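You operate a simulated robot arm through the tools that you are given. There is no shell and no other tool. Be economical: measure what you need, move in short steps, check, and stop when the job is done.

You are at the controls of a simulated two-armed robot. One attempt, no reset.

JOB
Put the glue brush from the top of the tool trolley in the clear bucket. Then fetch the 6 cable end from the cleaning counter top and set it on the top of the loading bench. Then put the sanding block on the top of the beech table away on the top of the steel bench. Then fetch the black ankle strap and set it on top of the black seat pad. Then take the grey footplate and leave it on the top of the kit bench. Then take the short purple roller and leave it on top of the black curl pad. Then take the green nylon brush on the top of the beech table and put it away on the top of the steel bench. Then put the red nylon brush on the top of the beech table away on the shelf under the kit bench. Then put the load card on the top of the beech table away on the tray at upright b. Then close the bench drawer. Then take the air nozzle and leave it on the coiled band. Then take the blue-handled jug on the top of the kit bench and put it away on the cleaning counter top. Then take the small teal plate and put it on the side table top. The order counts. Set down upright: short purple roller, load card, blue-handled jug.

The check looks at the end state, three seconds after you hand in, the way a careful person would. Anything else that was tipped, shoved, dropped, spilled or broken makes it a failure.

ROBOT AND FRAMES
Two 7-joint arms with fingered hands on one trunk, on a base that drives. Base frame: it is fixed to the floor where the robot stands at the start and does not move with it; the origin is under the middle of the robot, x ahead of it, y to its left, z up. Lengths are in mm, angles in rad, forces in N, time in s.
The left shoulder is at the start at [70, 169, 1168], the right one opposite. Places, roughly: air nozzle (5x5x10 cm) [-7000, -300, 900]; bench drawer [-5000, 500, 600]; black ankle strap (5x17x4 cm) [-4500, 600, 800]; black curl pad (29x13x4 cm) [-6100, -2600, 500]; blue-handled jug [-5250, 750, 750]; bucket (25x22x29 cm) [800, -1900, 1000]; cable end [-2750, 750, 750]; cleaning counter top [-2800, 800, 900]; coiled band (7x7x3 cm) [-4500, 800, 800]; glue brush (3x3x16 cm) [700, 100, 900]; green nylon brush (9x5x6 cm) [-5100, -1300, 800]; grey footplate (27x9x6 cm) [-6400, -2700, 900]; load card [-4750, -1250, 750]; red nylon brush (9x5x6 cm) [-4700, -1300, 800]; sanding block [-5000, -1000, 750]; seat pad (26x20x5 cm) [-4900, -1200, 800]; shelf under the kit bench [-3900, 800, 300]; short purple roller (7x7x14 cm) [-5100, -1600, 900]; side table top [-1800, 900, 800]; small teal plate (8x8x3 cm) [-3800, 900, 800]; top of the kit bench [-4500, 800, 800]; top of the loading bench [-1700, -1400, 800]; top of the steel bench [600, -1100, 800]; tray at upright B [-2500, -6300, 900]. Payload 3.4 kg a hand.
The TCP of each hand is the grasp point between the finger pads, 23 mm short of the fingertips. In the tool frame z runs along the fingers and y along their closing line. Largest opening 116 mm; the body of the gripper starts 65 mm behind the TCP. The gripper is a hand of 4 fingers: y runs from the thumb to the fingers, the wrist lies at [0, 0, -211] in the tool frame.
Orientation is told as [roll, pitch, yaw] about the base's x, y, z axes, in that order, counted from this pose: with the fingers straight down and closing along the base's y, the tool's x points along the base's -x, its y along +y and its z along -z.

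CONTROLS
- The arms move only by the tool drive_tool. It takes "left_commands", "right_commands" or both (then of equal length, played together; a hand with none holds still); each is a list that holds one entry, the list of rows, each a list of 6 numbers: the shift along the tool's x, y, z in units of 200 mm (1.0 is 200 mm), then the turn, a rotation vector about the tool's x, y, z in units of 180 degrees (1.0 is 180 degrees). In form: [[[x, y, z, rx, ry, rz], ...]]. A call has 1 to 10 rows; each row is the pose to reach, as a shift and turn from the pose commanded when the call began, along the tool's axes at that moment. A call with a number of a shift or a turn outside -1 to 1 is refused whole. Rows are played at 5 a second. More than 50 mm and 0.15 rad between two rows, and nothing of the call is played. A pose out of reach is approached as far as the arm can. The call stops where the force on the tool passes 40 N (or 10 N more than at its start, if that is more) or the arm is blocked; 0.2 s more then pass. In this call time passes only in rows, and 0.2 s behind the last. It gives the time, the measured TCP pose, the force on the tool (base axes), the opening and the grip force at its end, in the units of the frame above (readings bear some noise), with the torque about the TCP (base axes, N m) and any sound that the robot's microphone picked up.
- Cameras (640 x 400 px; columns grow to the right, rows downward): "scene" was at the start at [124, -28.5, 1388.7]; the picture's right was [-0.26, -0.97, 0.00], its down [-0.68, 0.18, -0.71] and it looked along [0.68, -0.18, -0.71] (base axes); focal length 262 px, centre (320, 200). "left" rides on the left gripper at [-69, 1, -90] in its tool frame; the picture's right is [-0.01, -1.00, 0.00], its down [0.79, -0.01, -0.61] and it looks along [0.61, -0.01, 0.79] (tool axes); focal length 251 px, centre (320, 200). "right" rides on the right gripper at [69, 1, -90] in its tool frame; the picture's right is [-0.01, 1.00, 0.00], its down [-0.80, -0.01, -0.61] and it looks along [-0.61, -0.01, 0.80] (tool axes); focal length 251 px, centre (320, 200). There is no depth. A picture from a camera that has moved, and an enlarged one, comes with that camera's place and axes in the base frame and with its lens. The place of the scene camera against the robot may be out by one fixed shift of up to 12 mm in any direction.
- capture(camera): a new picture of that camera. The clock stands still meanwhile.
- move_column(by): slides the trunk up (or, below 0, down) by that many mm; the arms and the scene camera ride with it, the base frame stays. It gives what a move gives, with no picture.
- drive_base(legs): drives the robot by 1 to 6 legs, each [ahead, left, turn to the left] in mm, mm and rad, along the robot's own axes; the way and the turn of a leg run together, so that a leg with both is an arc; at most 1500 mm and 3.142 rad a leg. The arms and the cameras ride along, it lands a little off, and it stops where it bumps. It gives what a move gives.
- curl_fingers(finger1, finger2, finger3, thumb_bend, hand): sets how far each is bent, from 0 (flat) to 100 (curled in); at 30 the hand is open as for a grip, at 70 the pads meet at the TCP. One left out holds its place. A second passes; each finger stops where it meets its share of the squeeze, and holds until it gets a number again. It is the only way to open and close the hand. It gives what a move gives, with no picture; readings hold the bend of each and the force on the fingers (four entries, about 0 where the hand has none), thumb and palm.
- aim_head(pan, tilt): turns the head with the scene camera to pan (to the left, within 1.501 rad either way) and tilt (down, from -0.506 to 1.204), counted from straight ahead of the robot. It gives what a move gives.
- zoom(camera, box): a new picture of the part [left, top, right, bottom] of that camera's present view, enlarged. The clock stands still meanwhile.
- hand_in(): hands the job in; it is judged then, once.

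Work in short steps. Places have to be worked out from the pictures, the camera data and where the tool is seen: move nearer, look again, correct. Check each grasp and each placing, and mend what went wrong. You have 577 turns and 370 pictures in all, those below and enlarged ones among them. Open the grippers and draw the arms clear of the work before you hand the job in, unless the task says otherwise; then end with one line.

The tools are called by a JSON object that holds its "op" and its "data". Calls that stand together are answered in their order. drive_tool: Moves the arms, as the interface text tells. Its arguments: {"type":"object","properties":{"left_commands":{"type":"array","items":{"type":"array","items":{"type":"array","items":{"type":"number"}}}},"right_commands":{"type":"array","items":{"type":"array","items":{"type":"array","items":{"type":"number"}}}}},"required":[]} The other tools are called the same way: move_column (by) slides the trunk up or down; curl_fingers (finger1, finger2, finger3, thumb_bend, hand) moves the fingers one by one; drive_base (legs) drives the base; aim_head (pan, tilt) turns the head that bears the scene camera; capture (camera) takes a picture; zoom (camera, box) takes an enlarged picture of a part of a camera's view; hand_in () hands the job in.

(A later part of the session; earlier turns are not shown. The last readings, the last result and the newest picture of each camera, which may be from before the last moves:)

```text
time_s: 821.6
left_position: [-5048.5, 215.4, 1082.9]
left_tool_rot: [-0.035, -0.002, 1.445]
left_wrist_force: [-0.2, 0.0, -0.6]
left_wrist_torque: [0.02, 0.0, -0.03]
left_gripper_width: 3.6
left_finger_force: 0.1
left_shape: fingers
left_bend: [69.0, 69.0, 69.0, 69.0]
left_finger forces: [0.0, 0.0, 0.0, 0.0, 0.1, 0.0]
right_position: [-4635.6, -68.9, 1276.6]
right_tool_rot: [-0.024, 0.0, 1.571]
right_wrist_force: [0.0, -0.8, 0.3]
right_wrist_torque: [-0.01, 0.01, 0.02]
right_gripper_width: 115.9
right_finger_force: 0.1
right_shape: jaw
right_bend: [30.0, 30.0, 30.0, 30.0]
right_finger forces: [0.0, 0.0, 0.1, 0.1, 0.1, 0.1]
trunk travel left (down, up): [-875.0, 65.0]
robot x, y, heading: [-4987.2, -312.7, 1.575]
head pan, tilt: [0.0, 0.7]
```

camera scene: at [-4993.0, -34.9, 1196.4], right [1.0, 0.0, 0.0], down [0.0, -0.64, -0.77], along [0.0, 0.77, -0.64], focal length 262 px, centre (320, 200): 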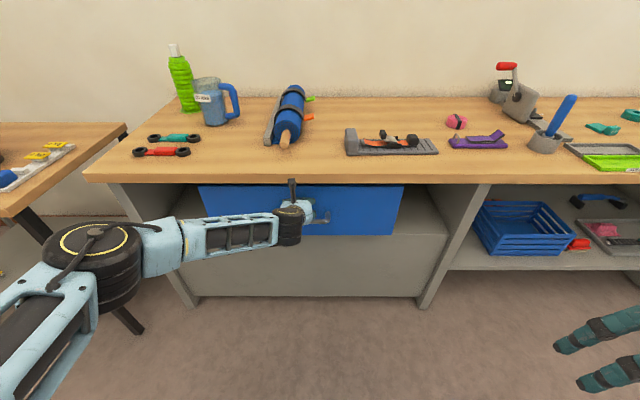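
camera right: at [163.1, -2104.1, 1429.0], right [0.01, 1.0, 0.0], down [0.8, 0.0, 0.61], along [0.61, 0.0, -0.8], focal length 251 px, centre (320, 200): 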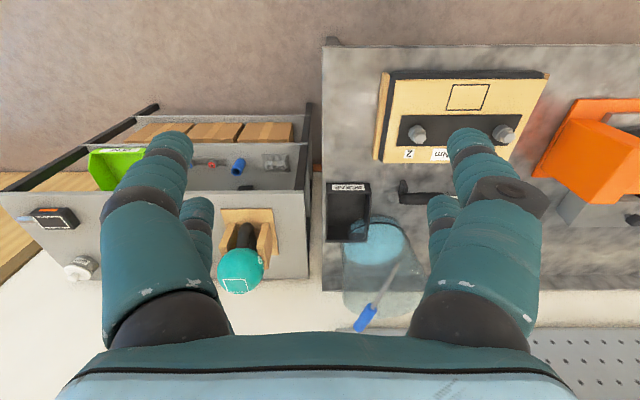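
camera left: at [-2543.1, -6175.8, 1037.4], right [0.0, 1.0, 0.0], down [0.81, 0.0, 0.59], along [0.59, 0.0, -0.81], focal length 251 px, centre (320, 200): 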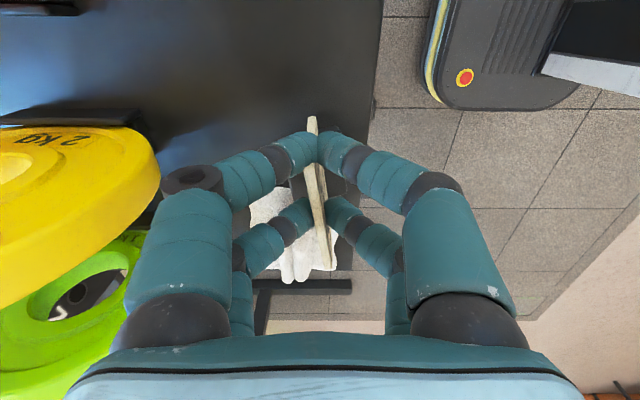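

Trim the hand, open, turn to face -x and drive to the console.

{"op": "drive_tool", "data": {"left_commands": [[[0, 0, 0, -0.011, 0, -0.04]]]}}

{"op": "curl_fingers", "data": {"hand": "left", "finger1": 35, "finger2": 35, "finger3": 35, "thumb_bend": 35}}

{"op": "drive_base", "data": {"legs": [[0, 0, 1.567], [1100, 0, 0]]}}

{"op": "aim_head", "data": {"pan": 0.0, "tilt": 0.5}}

{"op": "capture", "data": {"camera": "scene"}}

```text
time_s: 822.0
left_position: [-5049.3, 213.5, 1085.4]
left_tool_rot: [0.0, 0.001, 1.572]
left_wrist_force: [0.6, -0.4, 0.6]
left_wrist_torque: [-0.01, 0.03, -0.01]
left_gripper_width: 3.4
left_finger_force: 0.0
left_shape: fingers
left_bend: [69.0, 69.0, 69.0, 69.0]
left_finger forces: [0.1, 0.1, 0.0, 0.0, 0.1, 0.1]
right_position: [-4636.4, -68.9, 1276.2]
right_tool_rot: [-0.023, -0.004, 1.572]
right_wrist_force: [-0.2, 0.2, -0.5]
right_wrist_torque: [0.0, 0.03, -0.02]
right_gripper_width: 115.9
right_finger_force: 0.2
right_shape: jaw
right_bend: [30.0, 30.0, 30.0, 30.0]
right_finger forces: [0.0, 0.1, 0.0, 0.1, 0.0, 0.1]
trunk travel left (down, up): [-875.0, 65.0]
robot x, y, heading: [-4988.0, -308.3, 1.577]
head pan, tilt: [0.0, 0.7]
```

```text
time_s: 823.0
left_position: [-5049.1, 213.8, 1084.5]
left_tool_rot: [0.001, 0.0, 1.571]
left_wrist_force: [-0.8, 0.2, -0.1]
left_wrist_torque: [0.0, -0.02, 0.02]
left_gripper_width: 102.2
left_finger_force: 0.1
left_shape: fingers
left_bend: [35.0, 35.0, 35.0, 35.0]
left_finger forces: [0.1, 0.1, 0.1, 0.1, 0.0, 0.0]
right_position: [-4635.6, -69.0, 1276.4]
right_tool_rot: [-0.022, -0.002, 1.573]
right_wrist_force: [0.1, 1.2, -0.8]
right_wrist_torque: [0.02, 0.03, -0.03]
right_gripper_width: 116.0
right_finger_force: 0.1
right_shape: jaw
right_bend: [30.0, 30.0, 30.0, 30.0]
right_finger forces: [0.1, 0.0, 0.0, 0.1, 0.0, 0.0]
trunk travel left (down, up): [-875.0, 65.0]
robot x, y, heading: [-4985.7, -312.5, 1.573]
head pan, tilt: [0.0, 0.7]
```

```text
time_s: 832.5
left_position: [-6612.9, -333.7, 1087.0]
left_tool_rot: [0.001, -0.001, 3.111]
left_wrist_force: [-0.3, -0.2, -0.6]
left_wrist_torque: [0.0, 0.02, -0.03]
left_gripper_width: 102.3
left_finger_force: 0.0
left_shape: fingers
left_bend: [35.0, 35.0, 35.0, 35.0]
left_finger forces: [0.1, 0.1, 0.1, 0.0, 0.0, 0.0]
right_position: [-6318.4, 70.9, 1277.0]
right_tool_rot: [-0.022, -0.002, 3.115]
right_wrist_force: [-0.3, -0.5, -0.4]
right_wrist_torque: [0.01, 0.02, 0.02]
right_gripper_width: 116.1
right_finger_force: 0.1
right_shape: jaw
right_bend: [30.0, 30.0, 30.0, 30.0]
right_finger forces: [0.0, 0.1, 0.1, 0.0, 0.0, 0.0]
trunk travel left (down, up): [-875.0, 65.0]
robot x, y, heading: [-6089.8, -283.4, 3.115]
head pan, tilt: [0.0, 0.7]
```

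```text
time_s: 833.2
left_position: [-6614.7, -334.0, 1083.8]
left_tool_rot: [0.0, -0.002, 3.111]
left_wrist_force: [-0.3, 0.4, -0.6]
left_wrist_torque: [0.0, 0.01, 0.0]
left_gripper_width: 102.2
left_finger_force: 0.0
left_shape: fingers
left_bend: [35.0, 35.0, 35.0, 35.0]
left_finger forces: [0.0, 0.0, 0.0, 0.0, 0.0, 0.0]
right_position: [-6318.2, 72.1, 1275.2]
right_tool_rot: [-0.022, 0.0, 3.113]
right_wrist_force: [-0.7, 0.4, -0.6]
right_wrist_torque: [-0.02, 0.0, -0.04]
right_gripper_width: 115.9
right_finger_force: 0.0
right_shape: jaw
right_bend: [30.0, 30.0, 30.0, 30.0]
right_finger forces: [0.1, 0.0, 0.0, 0.0, 0.1, 0.0]
trunk travel left (down, up): [-875.0, 65.0]
robot x, y, heading: [-6086.6, -288.3, 3.113]
head pan, tilt: [0.0, 0.499]
```

```text
158 pictures are left
camera scene: at [-6233.7, -290.9, 1613.4], right [0.03, 1.0, 0.0], down [0.48, -0.01, -0.88], along [-0.88, 0.02, -0.48], focal length 262 px, centre (320, 200)
```

scene: 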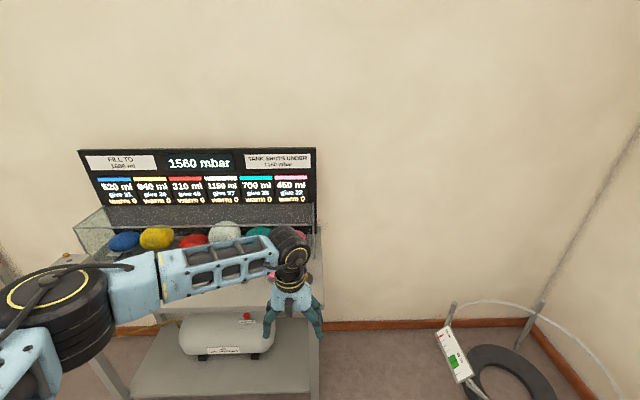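

{"op": "capture", "data": {"camera": "left"}}

{"op": "zoom", "data": {"camera": "scene", "box": [70, 190, 340, 340]}}

```text
157 pictures are left
camera left: at [-6683.9, -330.6, 1174.7], right [0.02, 1.0, 0.0], down [0.8, -0.02, 0.61], along [0.61, -0.01, -0.8], focal length 251 px, centre (320, 200)
```

left: 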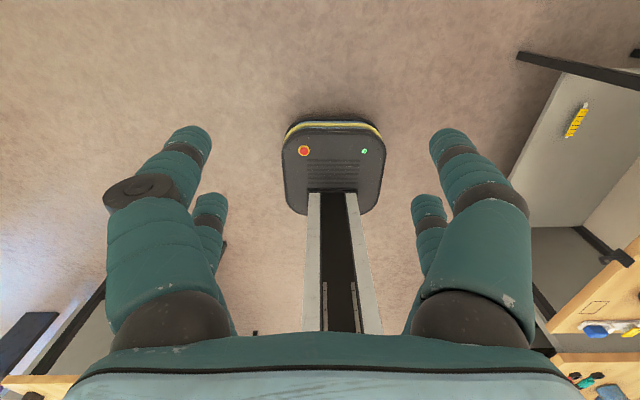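

```text
2.37 times, centred on (205, 265) of scene
camera zoom: at [-6233.7, -290.9, 1613.4], right [0.03, 1.0, 0.0], down [0.48, -0.01, -0.88], along [-0.88, 0.02, -0.48], focal length 621 px, centre (593, 46)
```

zoom: 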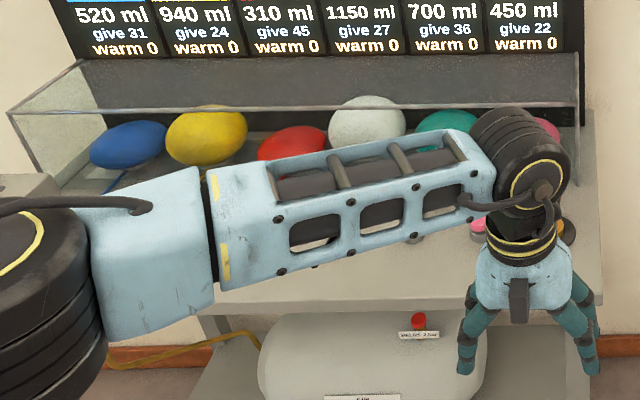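

Hand hides the items; I move it left 190 mm and look again.

{"op": "drive_tool", "data": {"left_commands": [[[0, 0.24, 0, 0, 0, 0], [0, 0.48, 0, 0, 0, 0], [0, 0.72, 0, 0, 0, 0], [0, 0.96, 0, 0, 0, 0]]]}}

{"op": "zoom", "data": {"camera": "scene", "box": [120, 200, 360, 340]}}

```text
time_s: 834.2
left_position: [-6619.5, -527.7, 1086.2]
left_tool_rot: [-0.001, -0.002, 3.113]
left_wrist_force: [-0.4, -0.5, -0.6]
left_wrist_torque: [0.05, -0.01, -0.01]
left_gripper_width: 102.3
left_finger_force: 0.1
left_shape: fingers
left_bend: [35.0, 35.0, 35.0, 35.0]
left_finger forces: [0.0, 0.0, 0.1, 0.0, 0.1, 0.0]
right_position: [-6317.7, 70.6, 1276.7]
right_tool_rot: [-0.025, -0.002, 3.112]
right_wrist_force: [-0.1, 0.3, 0.0]
right_wrist_torque: [0.0, -0.05, 0.0]
right_gripper_width: 116.1
right_finger_force: 0.1
right_shape: jaw
right_bend: [30.0, 30.0, 30.0, 30.0]
right_finger forces: [0.1, 0.0, 0.1, 0.0, 0.0, 0.0]
trunk travel left (down, up): [-875.0, 65.0]
robot x, y, heading: [-6085.9, -284.0, 3.116]
head pan, tilt: [0.0, 0.499]
```

```text
2.67 times, centred on (240, 270) of scene
camera zoom: at [-6232.8, -293.5, 1613.6], right [0.03, 1.0, 0.0], down [0.48, -0.01, -0.88], along [-0.88, 0.02, -0.48], focal length 698 px, centre (533, 13)
```

zoom: 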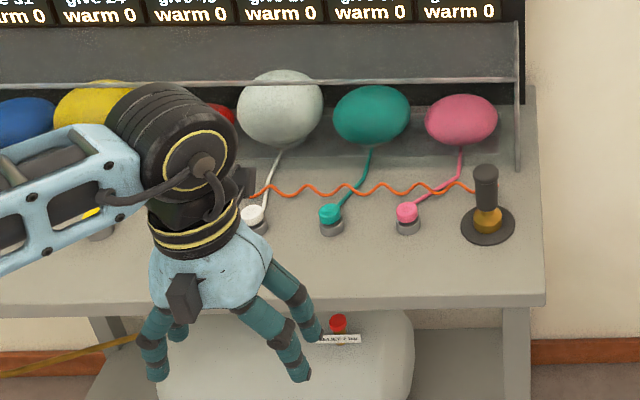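

The air nozzle is the black-and-brass piece standing on a disc at ≈(-6985, -343), z 850–955. I bring the hand back to centre and drive near.

{"op": "drive_tool", "data": {"left_commands": [[[0, -0.24, 0, 0, 0, 0], [0, -0.48, 0, 0, 0, 0], [0, -0.7, 0, 0, 0, 0]]]}}

{"op": "drive_base", "data": {"legs": [[0, -41, 0.027], [330, 0, 0]]}}

{"op": "capture", "data": {"camera": "left"}}

{"op": "capture", "data": {"camera": "scene"}}

```text
time_s: 835.0
left_position: [-6617.4, -383.0, 1083.0]
left_tool_rot: [0.002, -0.001, 3.115]
left_wrist_force: [-0.2, 0.5, 1.2]
left_wrist_torque: [0.02, 0.0, -0.02]
left_gripper_width: 102.5
left_finger_force: 0.1
left_shape: fingers
left_bend: [35.0, 35.0, 35.0, 35.0]
left_finger forces: [0.1, 0.0, 0.1, 0.0, 0.1, 0.0]
right_position: [-6318.8, 71.9, 1276.4]
right_tool_rot: [-0.021, -0.001, 3.115]
right_wrist_force: [0.4, -0.7, 0.4]
right_wrist_torque: [-0.02, 0.01, 0.0]
right_gripper_width: 116.1
right_finger_force: 0.0
right_shape: jaw
right_bend: [30.0, 30.0, 30.0, 30.0]
right_finger forces: [0.0, 0.0, 0.1, 0.1, 0.1, 0.0]
trunk travel left (down, up): [-875.0, 65.0]
robot x, y, heading: [-6086.8, -287.6, 3.116]
head pan, tilt: [0.0, 0.499]
```

```text
time_s: 837.7
left_position: [-6948.4, -358.1, 1084.6]
left_tool_rot: [0.0, -0.004, 3.141]
left_wrist_force: [0.0, 1.2, -0.5]
left_wrist_torque: [0.0, 0.04, 0.0]
left_gripper_width: 102.4
left_finger_force: 0.0
left_shape: fingers
left_bend: [35.0, 35.0, 35.0, 35.0]
left_finger forces: [0.0, 0.0, 0.0, 0.1, 0.0, 0.1]
right_position: [-6661.3, 106.0, 1277.7]
right_tool_rot: [-0.023, -0.004, 3.14]
right_wrist_force: [-0.3, 0.8, -0.7]
right_wrist_torque: [0.01, 0.01, 0.01]
right_gripper_width: 115.9
right_finger_force: 0.1
right_shape: jaw
right_bend: [30.0, 30.0, 30.0, 30.0]
right_finger forces: [0.1, 0.0, 0.0, 0.0, 0.0, 0.0]
trunk travel left (down, up): [-875.0, 65.0]
robot x, y, heading: [-6421.8, -247.5, -3.143]
head pan, tilt: [0.0, 0.499]
```

```text
154 pictures are left
camera left: at [-7017.2, -356.9, 1174.2], right [-0.01, 1.0, 0.0], down [0.8, 0.01, 0.6], along [0.6, 0.0, -0.8], focal length 251 px, centre (320, 200)
```

left: 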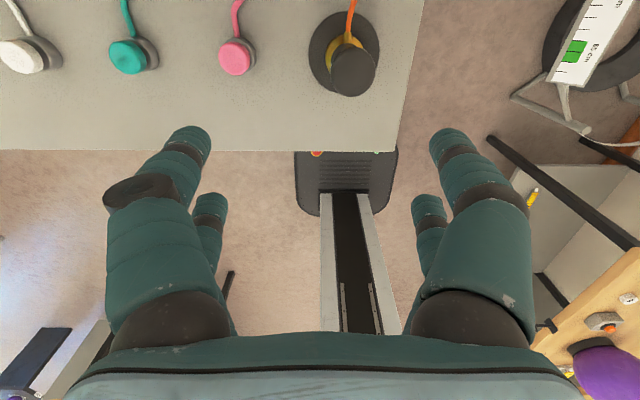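

```text
153 pictures are left
camera scene: at [-6565.9, -254.4, 1613.8], right [0.0, 1.0, 0.0], down [0.48, 0.0, -0.88], along [-0.88, 0.0, -0.48], focal length 262 px, centre (320, 200)
```

scene: 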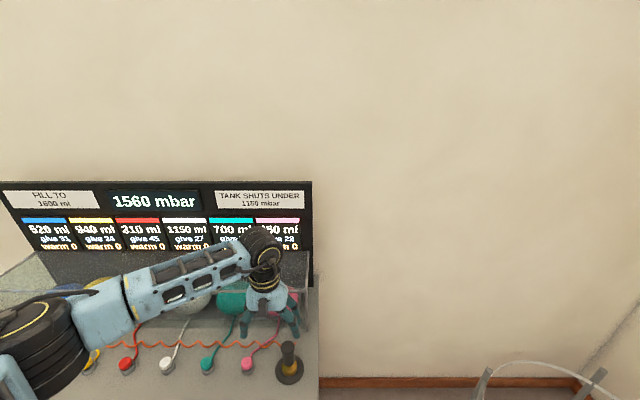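

Nozzle at (-6980, -330). Move over it and lower to z≈965 first.

{"op": "drive_tool", "data": {"left_commands": [[[-0.16, -0.14, 0, 0, 0, 0]]]}}

{"op": "move_column", "data": {"by": -110}}

{"op": "capture", "data": {"camera": "left"}}

```text
time_s: 838.1
left_position: [-6982.1, -325.3, 1080.5]
left_tool_rot: [0.003, -0.001, 3.139]
left_wrist_force: [-0.5, 0.2, 0.3]
left_wrist_torque: [-0.03, 0.01, 0.03]
left_gripper_width: 102.1
left_finger_force: 0.0
left_shape: fingers
left_bend: [35.0, 35.0, 35.0, 35.0]
left_finger forces: [0.1, 0.0, 0.0, 0.0, 0.1, 0.0]
right_position: [-6665.7, 107.7, 1274.3]
right_tool_rot: [-0.022, -0.002, 3.14]
right_wrist_force: [-0.3, 0.4, 0.2]
right_wrist_torque: [-0.03, -0.04, 0.0]
right_gripper_width: 116.0
right_finger_force: 0.1
right_shape: jaw
right_bend: [30.0, 30.0, 30.0, 30.0]
right_finger forces: [0.0, 0.1, 0.0, 0.0, 0.0, 0.0]
trunk travel left (down, up): [-875.0, 65.0]
robot x, y, heading: [-6420.8, -247.7, -3.142]
head pan, tilt: [0.0, 0.499]
```

```text
time_s: 839.5
left_position: [-6981.5, -329.2, 970.6]
left_tool_rot: [-0.001, 0.001, 3.139]
left_wrist_force: [0.9, 0.1, -0.2]
left_wrist_torque: [0.03, 0.01, 0.02]
left_gripper_width: 102.3
left_finger_force: 0.1
left_shape: fingers
left_bend: [35.0, 35.0, 35.0, 35.0]
left_finger forces: [0.0, 0.1, 0.1, 0.0, 0.1, 0.0]
right_position: [-6664.4, 105.1, 1166.6]
right_tool_rot: [-0.023, -0.003, 3.139]
right_wrist_force: [0.1, 0.4, 0.8]
right_wrist_torque: [0.0, 0.0, 0.03]
right_gripper_width: 115.7
right_finger_force: 0.0
right_shape: jaw
right_bend: [30.0, 30.0, 30.0, 30.0]
right_finger forces: [0.0, 0.1, 0.0, 0.0, 0.0, 0.0]
trunk travel left (down, up): [-765.0, 175.0]
robot x, y, heading: [-6425.9, -249.4, -3.137]
head pan, tilt: [0.0, 0.499]
```

```text
152 pictures are left
camera left: at [-7050.1, -327.8, 1061.7], right [-0.01, 1.0, 0.0], down [0.8, 0.01, 0.61], along [0.61, 0.0, -0.8], focal length 251 px, centre (320, 200)
```

left: 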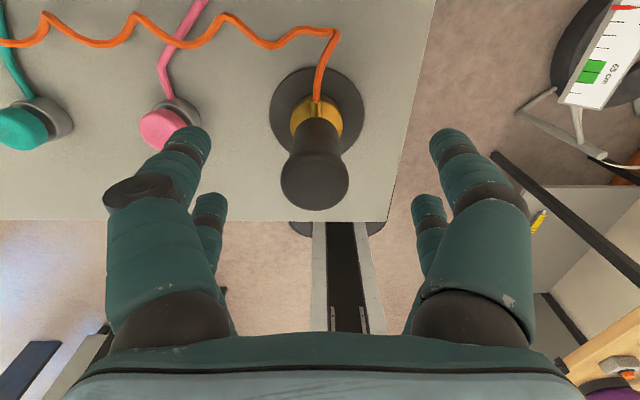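

Centred. Lower 38 mm and close.

{"op": "move_column", "data": {"by": -38}}

{"op": "curl_fingers", "data": {"hand": "left", "finger1": 70, "finger2": 70, "finger3": 70, "thumb_bend": 70}}

{"op": "capture", "data": {"camera": "left"}}

```text
time_s: 840.3
left_position: [-6979.7, -327.9, 933.9]
left_tool_rot: [-0.001, -0.002, 3.14]
left_wrist_force: [0.1, -1.2, -0.1]
left_wrist_torque: [-0.03, -0.01, -0.03]
left_gripper_width: 102.3
left_finger_force: 0.0
left_shape: fingers
left_bend: [35.0, 35.0, 35.0, 35.0]
left_finger forces: [0.0, 0.0, 0.0, 0.0, 0.0, 0.0]
right_position: [-6664.6, 105.0, 1129.9]
right_tool_rot: [-0.021, -0.005, 3.139]
right_wrist_force: [0.3, 0.8, 0.1]
right_wrist_torque: [0.0, 0.02, 0.0]
right_gripper_width: 116.0
right_finger_force: 0.0
right_shape: jaw
right_bend: [30.0, 30.0, 30.0, 30.0]
right_finger forces: [0.1, 0.1, 0.0, 0.0, 0.1, 0.0]
trunk travel left (down, up): [-727.0, 213.0]
robot x, y, heading: [-6420.9, -245.3, -3.147]
head pan, tilt: [0.0, 0.499]
```

```text
time_s: 841.3
left_position: [-6981.9, -328.6, 933.9]
left_tool_rot: [0.0, -0.001, 3.141]
left_wrist_force: [0.1, 0.0, 1.1]
left_wrist_torque: [-0.01, 0.01, -0.03]
left_gripper_width: 1.7
left_finger_force: 3.0
left_shape: fingers
left_bend: [70.0, 63.0, 64.0, 70.0]
left_finger forces: [0.0, 4.2, 3.1, 0.0, 0.0, 0.0]
right_position: [-6664.4, 103.7, 1127.5]
right_tool_rot: [-0.025, -0.002, 3.14]
right_wrist_force: [-0.3, 0.5, -0.4]
right_wrist_torque: [0.0, 0.01, 0.02]
right_gripper_width: 116.1
right_finger_force: 0.0
right_shape: jaw
right_bend: [30.0, 30.0, 30.0, 30.0]
right_finger forces: [0.0, 0.0, 0.0, 0.0, 0.0, 0.1]
trunk travel left (down, up): [-727.0, 213.0]
robot x, y, heading: [-6427.0, -246.5, -3.14]
head pan, tilt: [0.0, 0.499]
```

```text
151 pictures are left
camera left: at [-7050.4, -327.9, 1023.4], right [-0.01, 1.0, 0.0], down [0.8, 0.01, 0.61], along [0.61, 0.0, -0.8], focal length 251 px, centre (320, 200)
```

left: 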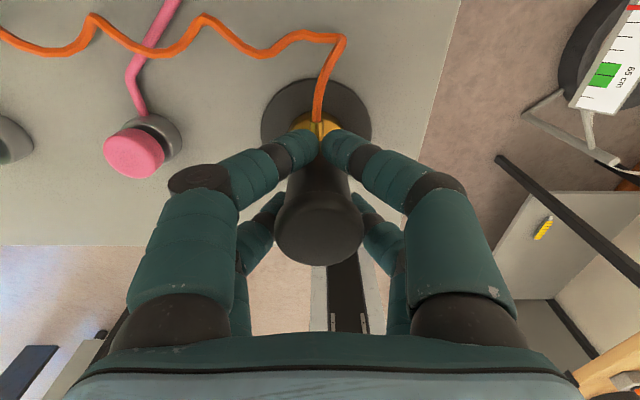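

Only the rear pair holds, off-centre. I open, shift 20 mm back so the front pair is on the handle's centre, and close finger1/thumb.

{"op": "curl_fingers", "data": {"hand": "left", "finger1": 40, "finger2": 40, "finger3": 40, "thumb_bend": 40}}

{"op": "drive_tool", "data": {"left_commands": [[[0.11, 0, 0, 0, 0, 0]]]}}

{"op": "curl_fingers", "data": {"hand": "left", "finger1": 72, "thumb_bend": 72}}

{"op": "capture", "data": {"camera": "left"}}

```text
time_s: 842.3
left_position: [-6980.8, -328.8, 934.1]
left_tool_rot: [-0.002, -0.002, 3.14]
left_wrist_force: [0.5, -0.7, 0.5]
left_wrist_torque: [-0.02, 0.02, 0.0]
left_gripper_width: 87.3
left_finger_force: 0.1
left_shape: fingers
left_bend: [40.0, 40.0, 40.0, 40.0]
left_finger forces: [0.0, 0.1, 0.0, 0.0, 0.0, 0.0]
right_position: [-6663.9, 105.1, 1129.3]
right_tool_rot: [-0.023, -0.005, 3.14]
right_wrist_force: [0.4, -0.2, 0.7]
right_wrist_torque: [0.04, 0.01, 0.02]
right_gripper_width: 115.9
right_finger_force: 0.0
right_shape: jaw
right_bend: [30.0, 30.0, 30.0, 30.0]
right_finger forces: [0.0, 0.0, 0.0, 0.0, 0.0, 0.0]
trunk travel left (down, up): [-727.0, 213.0]
robot x, y, heading: [-6419.1, -246.9, -3.143]
head pan, tilt: [0.0, 0.499]
```

```text
time_s: 842.7
left_position: [-6959.9, -329.3, 932.9]
left_tool_rot: [-0.001, -0.002, 3.139]
left_wrist_force: [0.3, 0.2, 0.1]
left_wrist_torque: [0.0, 0.0, 0.01]
left_gripper_width: 87.4
left_finger_force: 0.0
left_shape: fingers
left_bend: [40.0, 40.0, 40.0, 40.0]
left_finger forces: [0.0, 0.0, 0.1, 0.0, 0.0, 0.0]
right_position: [-6662.0, 104.9, 1128.6]
right_tool_rot: [-0.024, -0.003, 3.14]
right_wrist_force: [0.4, 0.6, 0.2]
right_wrist_torque: [0.02, 0.0, 0.02]
right_gripper_width: 115.9
right_finger_force: 0.1
right_shape: jaw
right_bend: [30.0, 30.0, 30.0, 30.0]
right_finger forces: [0.0, 0.0, 0.0, 0.0, 0.1, 0.1]
trunk travel left (down, up): [-727.0, 213.0]
robot x, y, heading: [-6421.2, -246.0, -3.141]
head pan, tilt: [0.0, 0.499]
```

```text
time_s: 843.7
left_position: [-6960.2, -327.3, 932.3]
left_tool_rot: [0.002, -0.002, 3.139]
left_wrist_force: [0.7, -0.6, 1.0]
left_wrist_torque: [-0.05, -0.07, -0.01]
left_gripper_width: 26.5
left_finger_force: 8.7
left_shape: fingers
left_bend: [58.0, 40.0, 40.0, 64.0]
left_finger forces: [8.6, 0.1, 0.1, 0.0, 8.5, 0.0]
right_position: [-6663.8, 105.0, 1129.6]
right_tool_rot: [-0.023, -0.002, 3.139]
right_wrist_force: [0.0, -0.5, -0.8]
right_wrist_torque: [0.02, 0.02, 0.0]
right_gripper_width: 116.2
right_finger_force: 0.0
right_shape: jaw
right_bend: [30.0, 30.0, 30.0, 30.0]
right_finger forces: [0.1, 0.0, 0.0, 0.0, 0.0, 0.0]
trunk travel left (down, up): [-727.0, 213.0]
robot x, y, heading: [-6422.0, -243.2, -3.143]
head pan, tilt: [0.0, 0.499]
```

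```text
150 pictures are left
camera left: at [-7029.5, -327.7, 1022.7], right [-0.01, 1.0, 0.0], down [0.8, 0.01, 0.61], along [0.61, 0.0, -0.8], focal length 251 px, centre (320, 200)
```

left: 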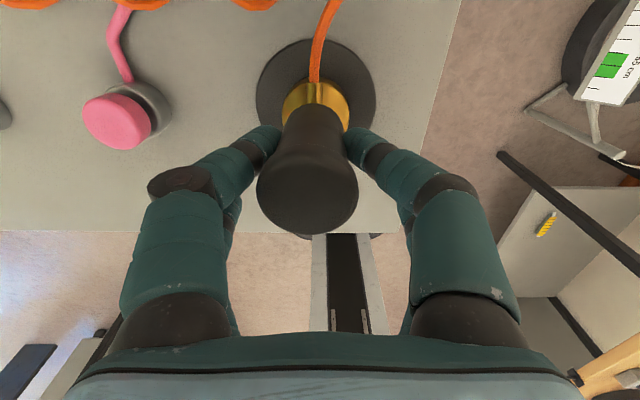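

Front pair holds at 26 mm, 8.6 N. Test lift.

{"op": "move_column", "data": {"by": 60}}

{"op": "capture", "data": {"camera": "left"}}

{"op": "zoom", "data": {"camera": "scene", "box": [200, 250, 360, 400]}}

```text
time_s: 844.7
left_position: [-6959.6, -328.5, 992.6]
left_tool_rot: [0.001, -0.001, 3.14]
left_wrist_force: [0.1, 0.4, -3.5]
left_wrist_torque: [0.03, -0.06, 0.0]
left_gripper_width: 26.9
left_finger_force: 7.9
left_shape: fingers
left_bend: [58.0, 40.0, 40.0, 65.0]
left_finger forces: [8.5, 0.0, 0.1, 0.0, 8.1, 0.0]
right_position: [-6664.2, 105.9, 1188.0]
right_tool_rot: [-0.023, -0.001, 3.14]
right_wrist_force: [0.0, 1.0, -0.4]
right_wrist_torque: [-0.01, -0.04, -0.02]
right_gripper_width: 115.7
right_finger_force: 0.0
right_shape: jaw
right_bend: [30.0, 30.0, 30.0, 30.0]
right_finger forces: [0.0, 0.0, 0.1, 0.0, 0.0, 0.1]
trunk travel left (down, up): [-787.0, 153.0]
robot x, y, heading: [-6423.5, -248.1, -3.143]
head pan, tilt: [0.0, 0.499]
```

```text
149 pictures are left
camera left: at [-7030.0, -327.7, 1082.4], right [-0.01, 1.0, 0.0], down [0.8, 0.01, 0.61], along [0.61, 0.0, -0.8], focal length 251 px, centre (320, 200)
```

left: 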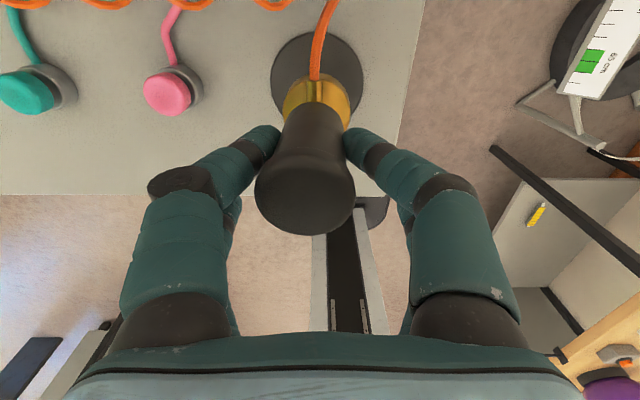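

```text
2.67 times, centred on (280, 325) of scene
camera zoom: at [-6569.7, -254.1, 1525.4], right [0.0, 1.0, 0.0], down [0.48, 0.0, -0.88], along [-0.88, 0.0, -0.48], focal length 698 px, centre (427, -133)
```

zoom: 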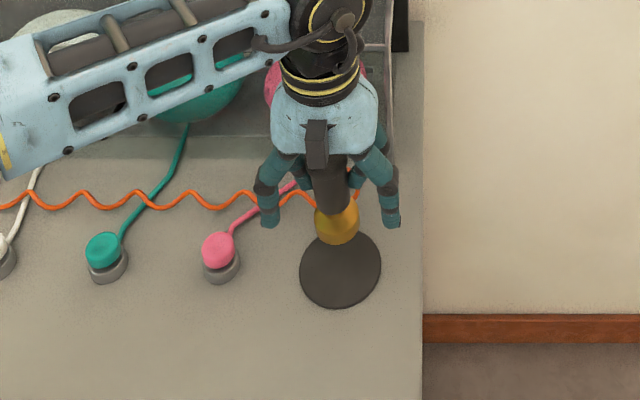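

Lifted, with the hose apparently attached. I back off 400 mm and watch the force and hose.

{"op": "move_column", "data": {"by": 120}}

{"op": "drive_base", "data": {"legs": [[-400, 0, 0]]}}

{"op": "capture", "data": {"camera": "scene"}}

```text
time_s: 846.2
left_position: [-6960.7, -327.8, 1114.2]
left_tool_rot: [-0.001, 0.0, 3.139]
left_wrist_force: [-0.5, -0.4, -3.6]
left_wrist_torque: [0.01, -0.04, -0.05]
left_gripper_width: 26.7
left_finger_force: 8.3
left_shape: fingers
left_bend: [58.0, 40.0, 40.0, 65.0]
left_finger forces: [8.3, 0.0, 0.0, 0.0, 8.2, 0.0]
right_position: [-6665.0, 105.0, 1308.8]
right_tool_rot: [-0.021, -0.003, 3.139]
right_wrist_force: [-0.4, -0.3, -0.2]
right_wrist_torque: [-0.01, -0.04, 0.02]
right_gripper_width: 115.7
right_finger_force: 0.0
right_shape: jaw
right_bend: [30.0, 30.0, 30.0, 30.0]
right_finger forces: [0.0, 0.0, 0.0, 0.0, 0.1, 0.1]
trunk travel left (down, up): [-907.0, 33.0]
robot x, y, heading: [-6421.1, -250.2, -3.141]
head pan, tilt: [0.0, 0.499]
```

```text
time_s: 848.7
left_position: [-6557.5, -328.0, 1111.8]
left_tool_rot: [0.0, -0.002, 3.138]
left_wrist_force: [0.3, 1.4, -3.5]
left_wrist_torque: [0.05, -0.07, 0.02]
left_gripper_width: 26.6
left_finger_force: 8.2
left_shape: fingers
left_bend: [58.0, 40.0, 40.0, 65.0]
left_finger forces: [8.4, 0.1, 0.0, 0.0, 8.2, 0.1]
right_position: [-6261.8, 105.5, 1308.6]
right_tool_rot: [-0.022, 0.001, 3.138]
right_wrist_force: [-0.1, -0.3, -0.1]
right_wrist_torque: [0.01, 0.03, 0.0]
right_gripper_width: 116.1
right_finger_force: 0.1
right_shape: jaw
right_bend: [30.0, 30.0, 30.0, 30.0]
right_finger forces: [0.0, 0.0, 0.1, 0.1, 0.1, 0.1]
trunk travel left (down, up): [-907.0, 33.0]
robot x, y, heading: [-6018.2, -250.7, 3.142]
head pan, tilt: [0.0, 0.499]
```

```text
147 pictures are left
camera scene: at [-6167.4, -254.0, 1645.2], right [0.0, 1.0, 0.0], down [0.48, 0.0, -0.88], along [-0.88, 0.0, -0.48], focal length 262 px, centre (320, 200)
```

scene: 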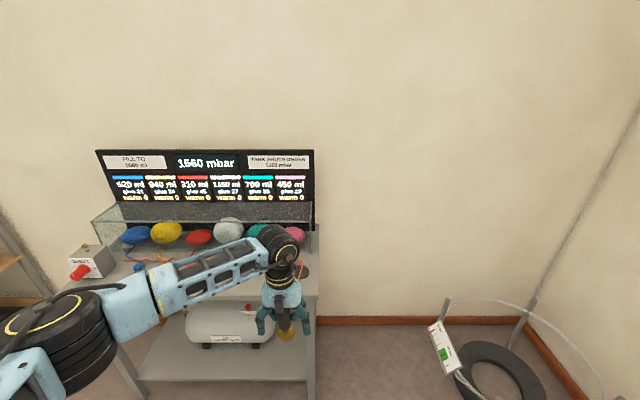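

No pull from the hose. Turn to face the kit bench and strafe to x≈-4445.

{"op": "drive_base", "data": {"legs": [[0, 70, 0], [0, 0, -1.571], [0, -1500, 0], [0, -75, 0]]}}

{"op": "aim_head", "data": {"pan": 0.0, "tilt": 0.65}}

{"op": "capture", "data": {"camera": "scene"}}

```text
time_s: 861.2
left_position: [-4525.0, 214.3, 1112.0]
left_tool_rot: [-0.007, 0.0, 1.557]
left_wrist_force: [-1.0, -0.4, -3.6]
left_wrist_torque: [-0.07, -0.06, 0.01]
left_gripper_width: 26.6
left_finger_force: 8.6
left_shape: fingers
left_bend: [58.0, 40.0, 40.0, 65.0]
left_finger forces: [8.3, 0.0, 0.1, 0.0, 7.9, 0.0]
right_position: [-4094.3, -87.5, 1310.6]
right_tool_rot: [-0.032, -0.002, 1.557]
right_wrist_force: [-0.2, -0.2, 0.0]
right_wrist_torque: [-0.03, -0.05, 0.03]
right_gripper_width: 115.9
right_finger_force: 0.0
right_shape: jaw
right_bend: [30.0, 30.0, 30.0, 30.0]
right_finger forces: [0.0, 0.1, 0.1, 0.0, 0.0, 0.0]
trunk travel left (down, up): [-907.0, 33.0]
robot x, y, heading: [-4441.5, -323.8, 1.561]
head pan, tilt: [0.0, 0.499]
```

```text
time_s: 861.9
left_position: [-4518.5, 216.3, 1113.1]
left_tool_rot: [0.001, -0.001, 1.558]
left_wrist_force: [0.3, -0.6, -3.1]
left_wrist_torque: [-0.06, -0.03, 0.01]
left_gripper_width: 26.9
left_finger_force: 8.0
left_shape: fingers
left_bend: [58.0, 40.0, 40.0, 65.0]
left_finger forces: [8.2, 0.1, 0.1, 0.0, 8.1, 0.1]
right_position: [-4088.6, -87.4, 1309.4]
right_tool_rot: [-0.024, -0.002, 1.556]
right_wrist_force: [0.1, -0.5, 0.1]
right_wrist_torque: [0.02, 0.0, -0.02]
right_gripper_width: 116.2
right_finger_force: 0.0
right_shape: jaw
right_bend: [30.0, 30.0, 30.0, 30.0]
right_finger forces: [0.0, 0.1, 0.0, 0.1, 0.0, 0.0]
trunk travel left (down, up): [-907.0, 33.0]
robot x, y, heading: [-4441.8, -324.0, 1.555]
head pan, tilt: [0.0, 0.649]
```

```text
146 pictures are left
camera scene: at [-4447.2, -193.0, 1632.1], right [1.0, -0.01, 0.0], down [-0.01, -0.6, -0.8], along [0.01, 0.8, -0.6], focal length 262 px, centre (320, 200)
```

scene: 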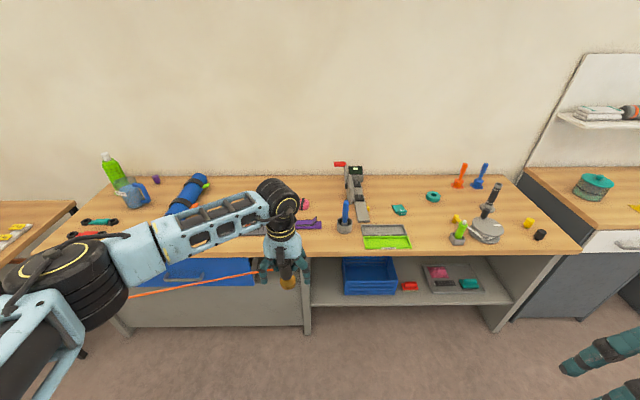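

The hose does follow (loosely). Drive ahead 540 mm with heading fix toward the coil.

{"op": "drive_base", "data": {"legs": [[0, 0, 0.015], [540, 0, 0]]}}

{"op": "capture", "data": {"camera": "left"}}

{"op": "capture", "data": {"camera": "scene"}}

```text
time_s: 865.4
left_position: [-4531.6, 743.4, 1113.8]
left_tool_rot: [0.0, -0.003, 1.58]
left_wrist_force: [-0.3, -0.5, -3.1]
left_wrist_torque: [-0.08, 0.02, 0.01]
left_gripper_width: 26.7
left_finger_force: 8.9
left_shape: fingers
left_bend: [58.0, 40.0, 40.0, 65.0]
left_finger forces: [8.3, 0.0, 0.0, 0.0, 8.2, 0.0]
right_position: [-4094.4, 451.3, 1309.8]
right_tool_rot: [-0.023, -0.005, 1.58]
right_wrist_force: [-0.1, 0.2, 0.1]
right_wrist_torque: [0.03, -0.02, 0.01]
right_gripper_width: 116.2
right_finger_force: 0.0
right_shape: jaw
right_bend: [30.0, 30.0, 30.0, 30.0]
right_finger forces: [0.1, 0.0, 0.0, 0.0, 0.0, 0.1]
trunk travel left (down, up): [-907.0, 33.0]
robot x, y, heading: [-4445.1, 206.5, 1.583]
head pan, tilt: [0.0, 0.649]
```

```text
145 pictures are left
camera left: at [-4533.6, 812.6, 1203.3], right [1.0, 0.02, 0.0], down [0.01, -0.8, 0.61], along [0.01, -0.6, -0.8], focal length 251 px, centre (320, 200)
```

left: 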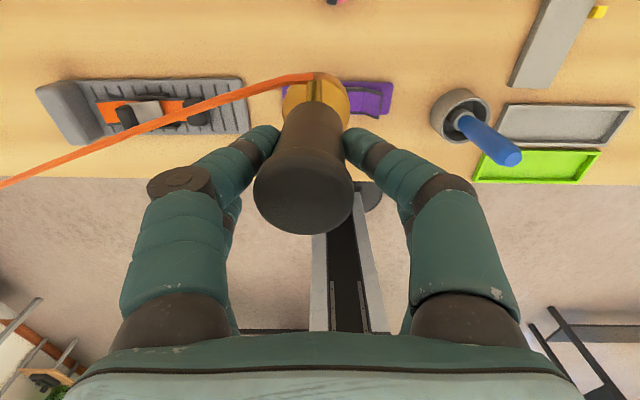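

```text
144 pictures are left
camera scene: at [-4450.5, 336.0, 1632.3], right [1.0, 0.01, 0.0], down [0.01, -0.6, -0.8], along [-0.01, 0.8, -0.6], focal length 262 px, centre (320, 200)
```

scene: 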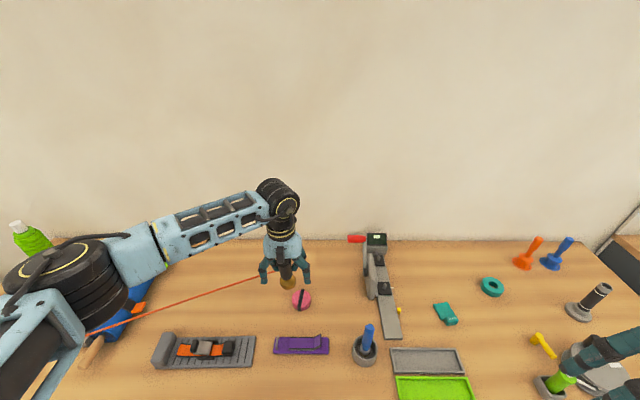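

Coil ≈(-4521, 849). Base: heading fix, ahead 86 mm; then lower 130 and check.

{"op": "drive_base", "data": {"legs": [[0, -4, -0.012], [86, 0, 0]]}}

{"op": "move_column", "data": {"by": -150}}

{"op": "capture", "data": {"camera": "left"}}

{"op": "zoom", "data": {"camera": "scene", "box": [230, 200, 390, 320]}}

```text
time_s: 866.8
left_position: [-4521.1, 826.1, 1116.2]
left_tool_rot: [0.001, -0.007, 1.567]
left_wrist_force: [-0.2, -0.4, -3.1]
left_wrist_torque: [-0.02, -0.07, -0.02]
left_gripper_width: 26.5
left_finger_force: 8.5
left_shape: fingers
left_bend: [58.0, 40.0, 40.0, 65.0]
left_finger forces: [8.4, 0.0, 0.0, 0.1, 8.2, 0.0]
right_position: [-4088.7, 527.2, 1310.5]
right_tool_rot: [-0.024, -0.008, 1.568]
right_wrist_force: [-0.3, -0.9, 0.4]
right_wrist_torque: [0.04, 0.02, -0.01]
right_gripper_width: 116.1
right_finger_force: 0.1
right_shape: jaw
right_bend: [30.0, 30.0, 30.0, 30.0]
right_finger forces: [0.0, 0.0, 0.1, 0.2, 0.0, 0.0]
trunk travel left (down, up): [-907.0, 33.0]
robot x, y, heading: [-4440.7, 291.3, 1.568]
head pan, tilt: [0.0, 0.649]
```

```text
time_s: 868.5
left_position: [-4520.7, 830.1, 964.1]
left_tool_rot: [0.001, -0.002, 1.566]
left_wrist_force: [-0.1, -0.1, -3.5]
left_wrist_torque: [-0.04, -0.01, 0.02]
left_gripper_width: 26.6
left_finger_force: 8.2
left_shape: fingers
left_bend: [58.0, 40.0, 40.0, 65.0]
left_finger forces: [8.3, 0.0, 0.0, 0.0, 8.2, 0.1]
right_position: [-4087.2, 531.6, 1157.8]
right_tool_rot: [-0.022, -0.002, 1.566]
right_wrist_force: [-0.3, 0.6, 0.1]
right_wrist_torque: [0.02, 0.0, 0.0]
right_gripper_width: 116.2
right_finger_force: 0.0
right_shape: jaw
right_bend: [30.0, 30.0, 30.0, 30.0]
right_finger forces: [0.0, 0.0, 0.1, 0.0, 0.0, 0.0]
trunk travel left (down, up): [-757.0, 183.0]
robot x, y, heading: [-4438.7, 294.9, 1.563]
head pan, tilt: [0.0, 0.649]
```

```text
143 pictures are left
camera left: at [-4522.0, 900.0, 1052.7], right [1.0, 0.01, 0.0], down [0.0, -0.8, 0.61], along [0.0, -0.61, -0.8], focal length 251 px, centre (320, 200)
```

left: 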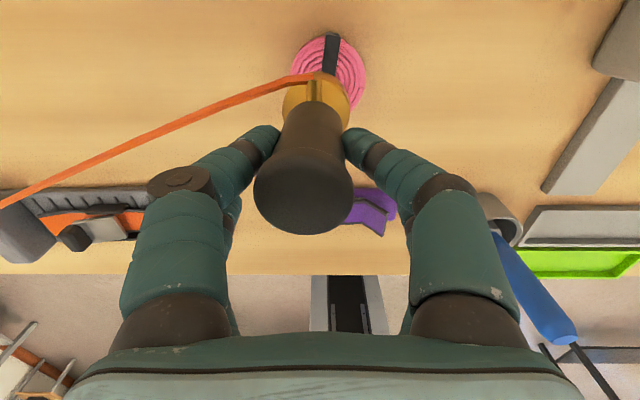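

```text
3.33 times, centred on (310, 260) of scene
camera zoom: at [-4444.8, 422.8, 1482.2], right [1.0, 0.0, 0.0], down [0.0, -0.6, -0.8], along [0.0, 0.8, -0.6], focal length 873 px, centre (353, 0)
```

zoom: 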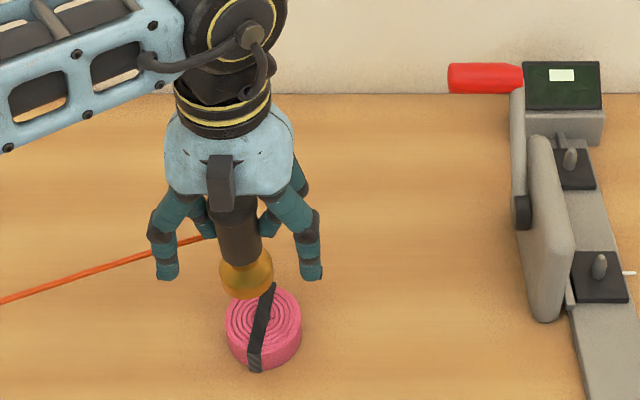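

Both cameras say shift +10 mm in x, -3 mm in y. Then lower 42 mm.

{"op": "drive_tool", "data": {"left_commands": [[[0.015, -0.05, 0, 0, 0, 0]]]}}

{"op": "move_column", "data": {"by": -40}}

{"op": "zoom", "data": {"camera": "scene", "box": [250, 220, 350, 310]}}

{"op": "capture", "data": {"camera": "left"}}

```text
time_s: 868.9
left_position: [-4510.4, 828.8, 961.1]
left_tool_rot: [0.001, 0.0, 1.566]
left_wrist_force: [-0.4, 0.3, -4.2]
left_wrist_torque: [-0.08, -0.01, -0.05]
left_gripper_width: 26.6
left_finger_force: 7.8
left_shape: fingers
left_bend: [58.0, 40.0, 40.0, 65.0]
left_finger forces: [8.3, 0.1, 0.0, 0.1, 8.2, 0.0]
right_position: [-4086.9, 534.4, 1159.1]
right_tool_rot: [-0.023, -0.001, 1.568]
right_wrist_force: [-0.3, -0.3, 0.0]
right_wrist_torque: [-0.03, 0.0, 0.02]
right_gripper_width: 116.0
right_finger_force: 0.1
right_shape: jaw
right_bend: [30.0, 30.0, 30.0, 30.0]
right_finger forces: [0.0, 0.0, 0.0, 0.1, 0.0, 0.0]
trunk travel left (down, up): [-757.0, 183.0]
robot x, y, heading: [-4438.0, 292.3, 1.565]
head pan, tilt: [0.0, 0.649]
```

```text
time_s: 869.8
left_position: [-4511.4, 828.1, 923.3]
left_tool_rot: [0.0, -0.001, 1.565]
left_wrist_force: [-0.2, 0.7, -5.3]
left_wrist_torque: [-0.02, -0.01, 0.0]
left_gripper_width: 26.7
left_finger_force: 7.9
left_shape: fingers
left_bend: [58.0, 40.0, 40.0, 65.0]
left_finger forces: [8.3, 0.1, 0.0, 0.0, 8.2, 0.1]
right_position: [-4086.6, 532.8, 1118.1]
right_tool_rot: [-0.024, -0.002, 1.567]
right_wrist_force: [0.4, -0.2, -0.3]
right_wrist_torque: [0.01, -0.01, 0.01]
right_gripper_width: 115.8
right_finger_force: 0.0
right_shape: jaw
right_bend: [30.0, 30.0, 30.0, 30.0]
right_finger forces: [0.0, 0.0, 0.1, 0.0, 0.0, 0.0]
trunk travel left (down, up): [-717.0, 223.0]
robot x, y, heading: [-4440.4, 291.9, 1.566]
head pan, tilt: [0.0, 0.649]
```

```text
4.44 times, centred on (300, 265) of scene
camera zoom: at [-4445.0, 423.1, 1442.1], right [1.0, 0.0, 0.0], down [0.0, -0.6, -0.8], along [0.0, 0.8, -0.6], focal length 1164 px, centre (409, -89)
```

zoom: 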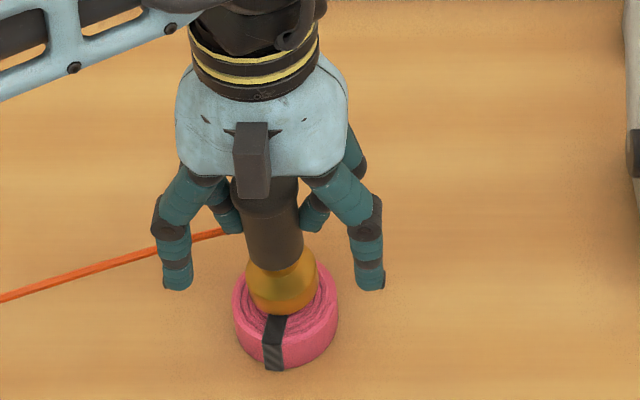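

```text
140 pictures are left
camera left: at [-4512.7, 897.1, 1012.7], right [1.0, 0.01, 0.0], down [0.0, -0.8, 0.61], along [0.0, -0.61, -0.8], focal length 251 px, centre (320, 200)
```

left: 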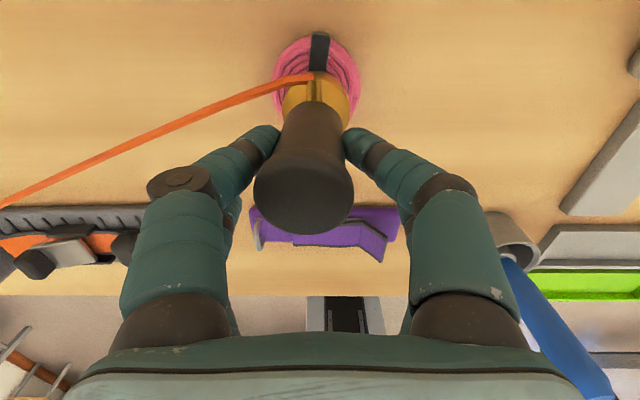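

Centred over the coil. Lower to contact.

{"op": "move_column", "data": {"by": -8}}

{"op": "move_column", "data": {"by": -4}}

```text
time_s: 870.3
left_position: [-4511.3, 827.7, 914.9]
left_tool_rot: [0.0, -0.001, 1.568]
left_wrist_force: [-0.6, 0.2, -3.3]
left_wrist_torque: [-0.02, -0.03, 0.01]
left_gripper_width: 26.6
left_finger_force: 8.2
left_shape: fingers
left_bend: [58.0, 40.0, 40.0, 65.0]
left_finger forces: [8.2, 0.0, 0.0, 0.0, 8.3, 0.0]
right_position: [-4087.2, 533.4, 1110.8]
right_tool_rot: [-0.022, -0.003, 1.568]
right_wrist_force: [-0.5, 1.0, -0.3]
right_wrist_torque: [-0.04, -0.01, 0.0]
right_gripper_width: 116.0
right_finger_force: 0.1
right_shape: jaw
right_bend: [30.0, 30.0, 30.0, 30.0]
right_finger forces: [0.1, 0.1, 0.0, 0.0, 0.0, 0.0]
trunk travel left (down, up): [-709.0, 231.0]
robot x, y, heading: [-4439.7, 296.8, 1.567]
head pan, tilt: [0.0, 0.649]
```

```text
time_s: 870.9
left_position: [-4511.0, 827.5, 910.2]
left_tool_rot: [0.0, 0.001, 1.569]
left_wrist_force: [0.4, 0.2, -2.9]
left_wrist_torque: [-0.04, -0.01, 0.0]
left_gripper_width: 26.7
left_finger_force: 8.3
left_shape: fingers
left_bend: [58.0, 40.0, 40.0, 65.0]
left_finger forces: [8.4, 0.0, 0.1, 0.0, 8.2, 0.0]
right_position: [-4087.8, 534.0, 1105.4]
right_tool_rot: [-0.022, -0.002, 1.567]
right_wrist_force: [-0.8, -0.5, -0.1]
right_wrist_torque: [0.02, 0.02, -0.02]
right_gripper_width: 116.1
right_finger_force: 0.1
right_shape: jaw
right_bend: [30.0, 30.0, 30.0, 30.0]
right_finger forces: [0.0, 0.0, 0.1, 0.0, 0.0, 0.1]
trunk travel left (down, up): [-705.0, 235.0]
robot x, y, heading: [-4443.8, 291.1, 1.568]
head pan, tilt: [0.0, 0.649]
```

{"op": "move_column", "data": {"by": -4}}

{"op": "move_column", "data": {"by": -4}}

```text
time_s: 871.4
left_position: [-4509.4, 827.8, 908.0]
left_tool_rot: [0.0, -0.002, 1.568]
left_wrist_force: [0.5, 2.2, 4.0]
left_wrist_torque: [0.09, 0.04, -0.05]
left_gripper_width: 26.5
left_finger_force: 9.1
left_shape: fingers
left_bend: [58.0, 40.0, 40.0, 65.0]
left_finger forces: [9.1, 0.0, 0.0, 0.1, 9.8, 0.0]
right_position: [-4087.4, 533.0, 1103.1]
right_tool_rot: [-0.023, -0.004, 1.568]
right_wrist_force: [1.1, -0.3, -0.4]
right_wrist_torque: [0.03, 0.02, 0.02]
right_gripper_width: 116.1
right_finger_force: 0.0
right_shape: jaw
right_bend: [30.0, 30.0, 30.0, 30.0]
right_finger forces: [0.0, 0.1, 0.1, 0.1, 0.1, 0.0]
trunk travel left (down, up): [-701.0, 239.0]
robot x, y, heading: [-4438.9, 295.2, 1.571]
head pan, tilt: [0.0, 0.649]
```

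```text
time_s: 871.9
left_position: [-4510.4, 826.6, 904.6]
left_tool_rot: [0.0, -0.005, 1.565]
left_wrist_force: [1.3, 3.9, 16.2]
left_wrist_torque: [0.35, 0.14, -0.1]
left_gripper_width: 26.4
left_finger_force: 11.8
left_shape: fingers
left_bend: [60.0, 40.0, 40.0, 66.0]
left_finger forces: [10.8, 0.1, 0.0, 0.1, 12.3, 0.1]
right_position: [-4086.5, 530.8, 1097.3]
right_tool_rot: [-0.022, -0.004, 1.567]
right_wrist_force: [-0.5, 0.1, 0.0]
right_wrist_torque: [-0.01, 0.01, 0.02]
right_gripper_width: 116.0
right_finger_force: 0.0
right_shape: jaw
right_bend: [30.0, 30.0, 30.0, 30.0]
right_finger forces: [0.0, 0.0, 0.0, 0.1, 0.0, 0.0]
trunk travel left (down, up): [-697.0, 243.0]
robot x, y, heading: [-4437.4, 290.6, 1.572]
head pan, tilt: [0.0, 0.649]
```

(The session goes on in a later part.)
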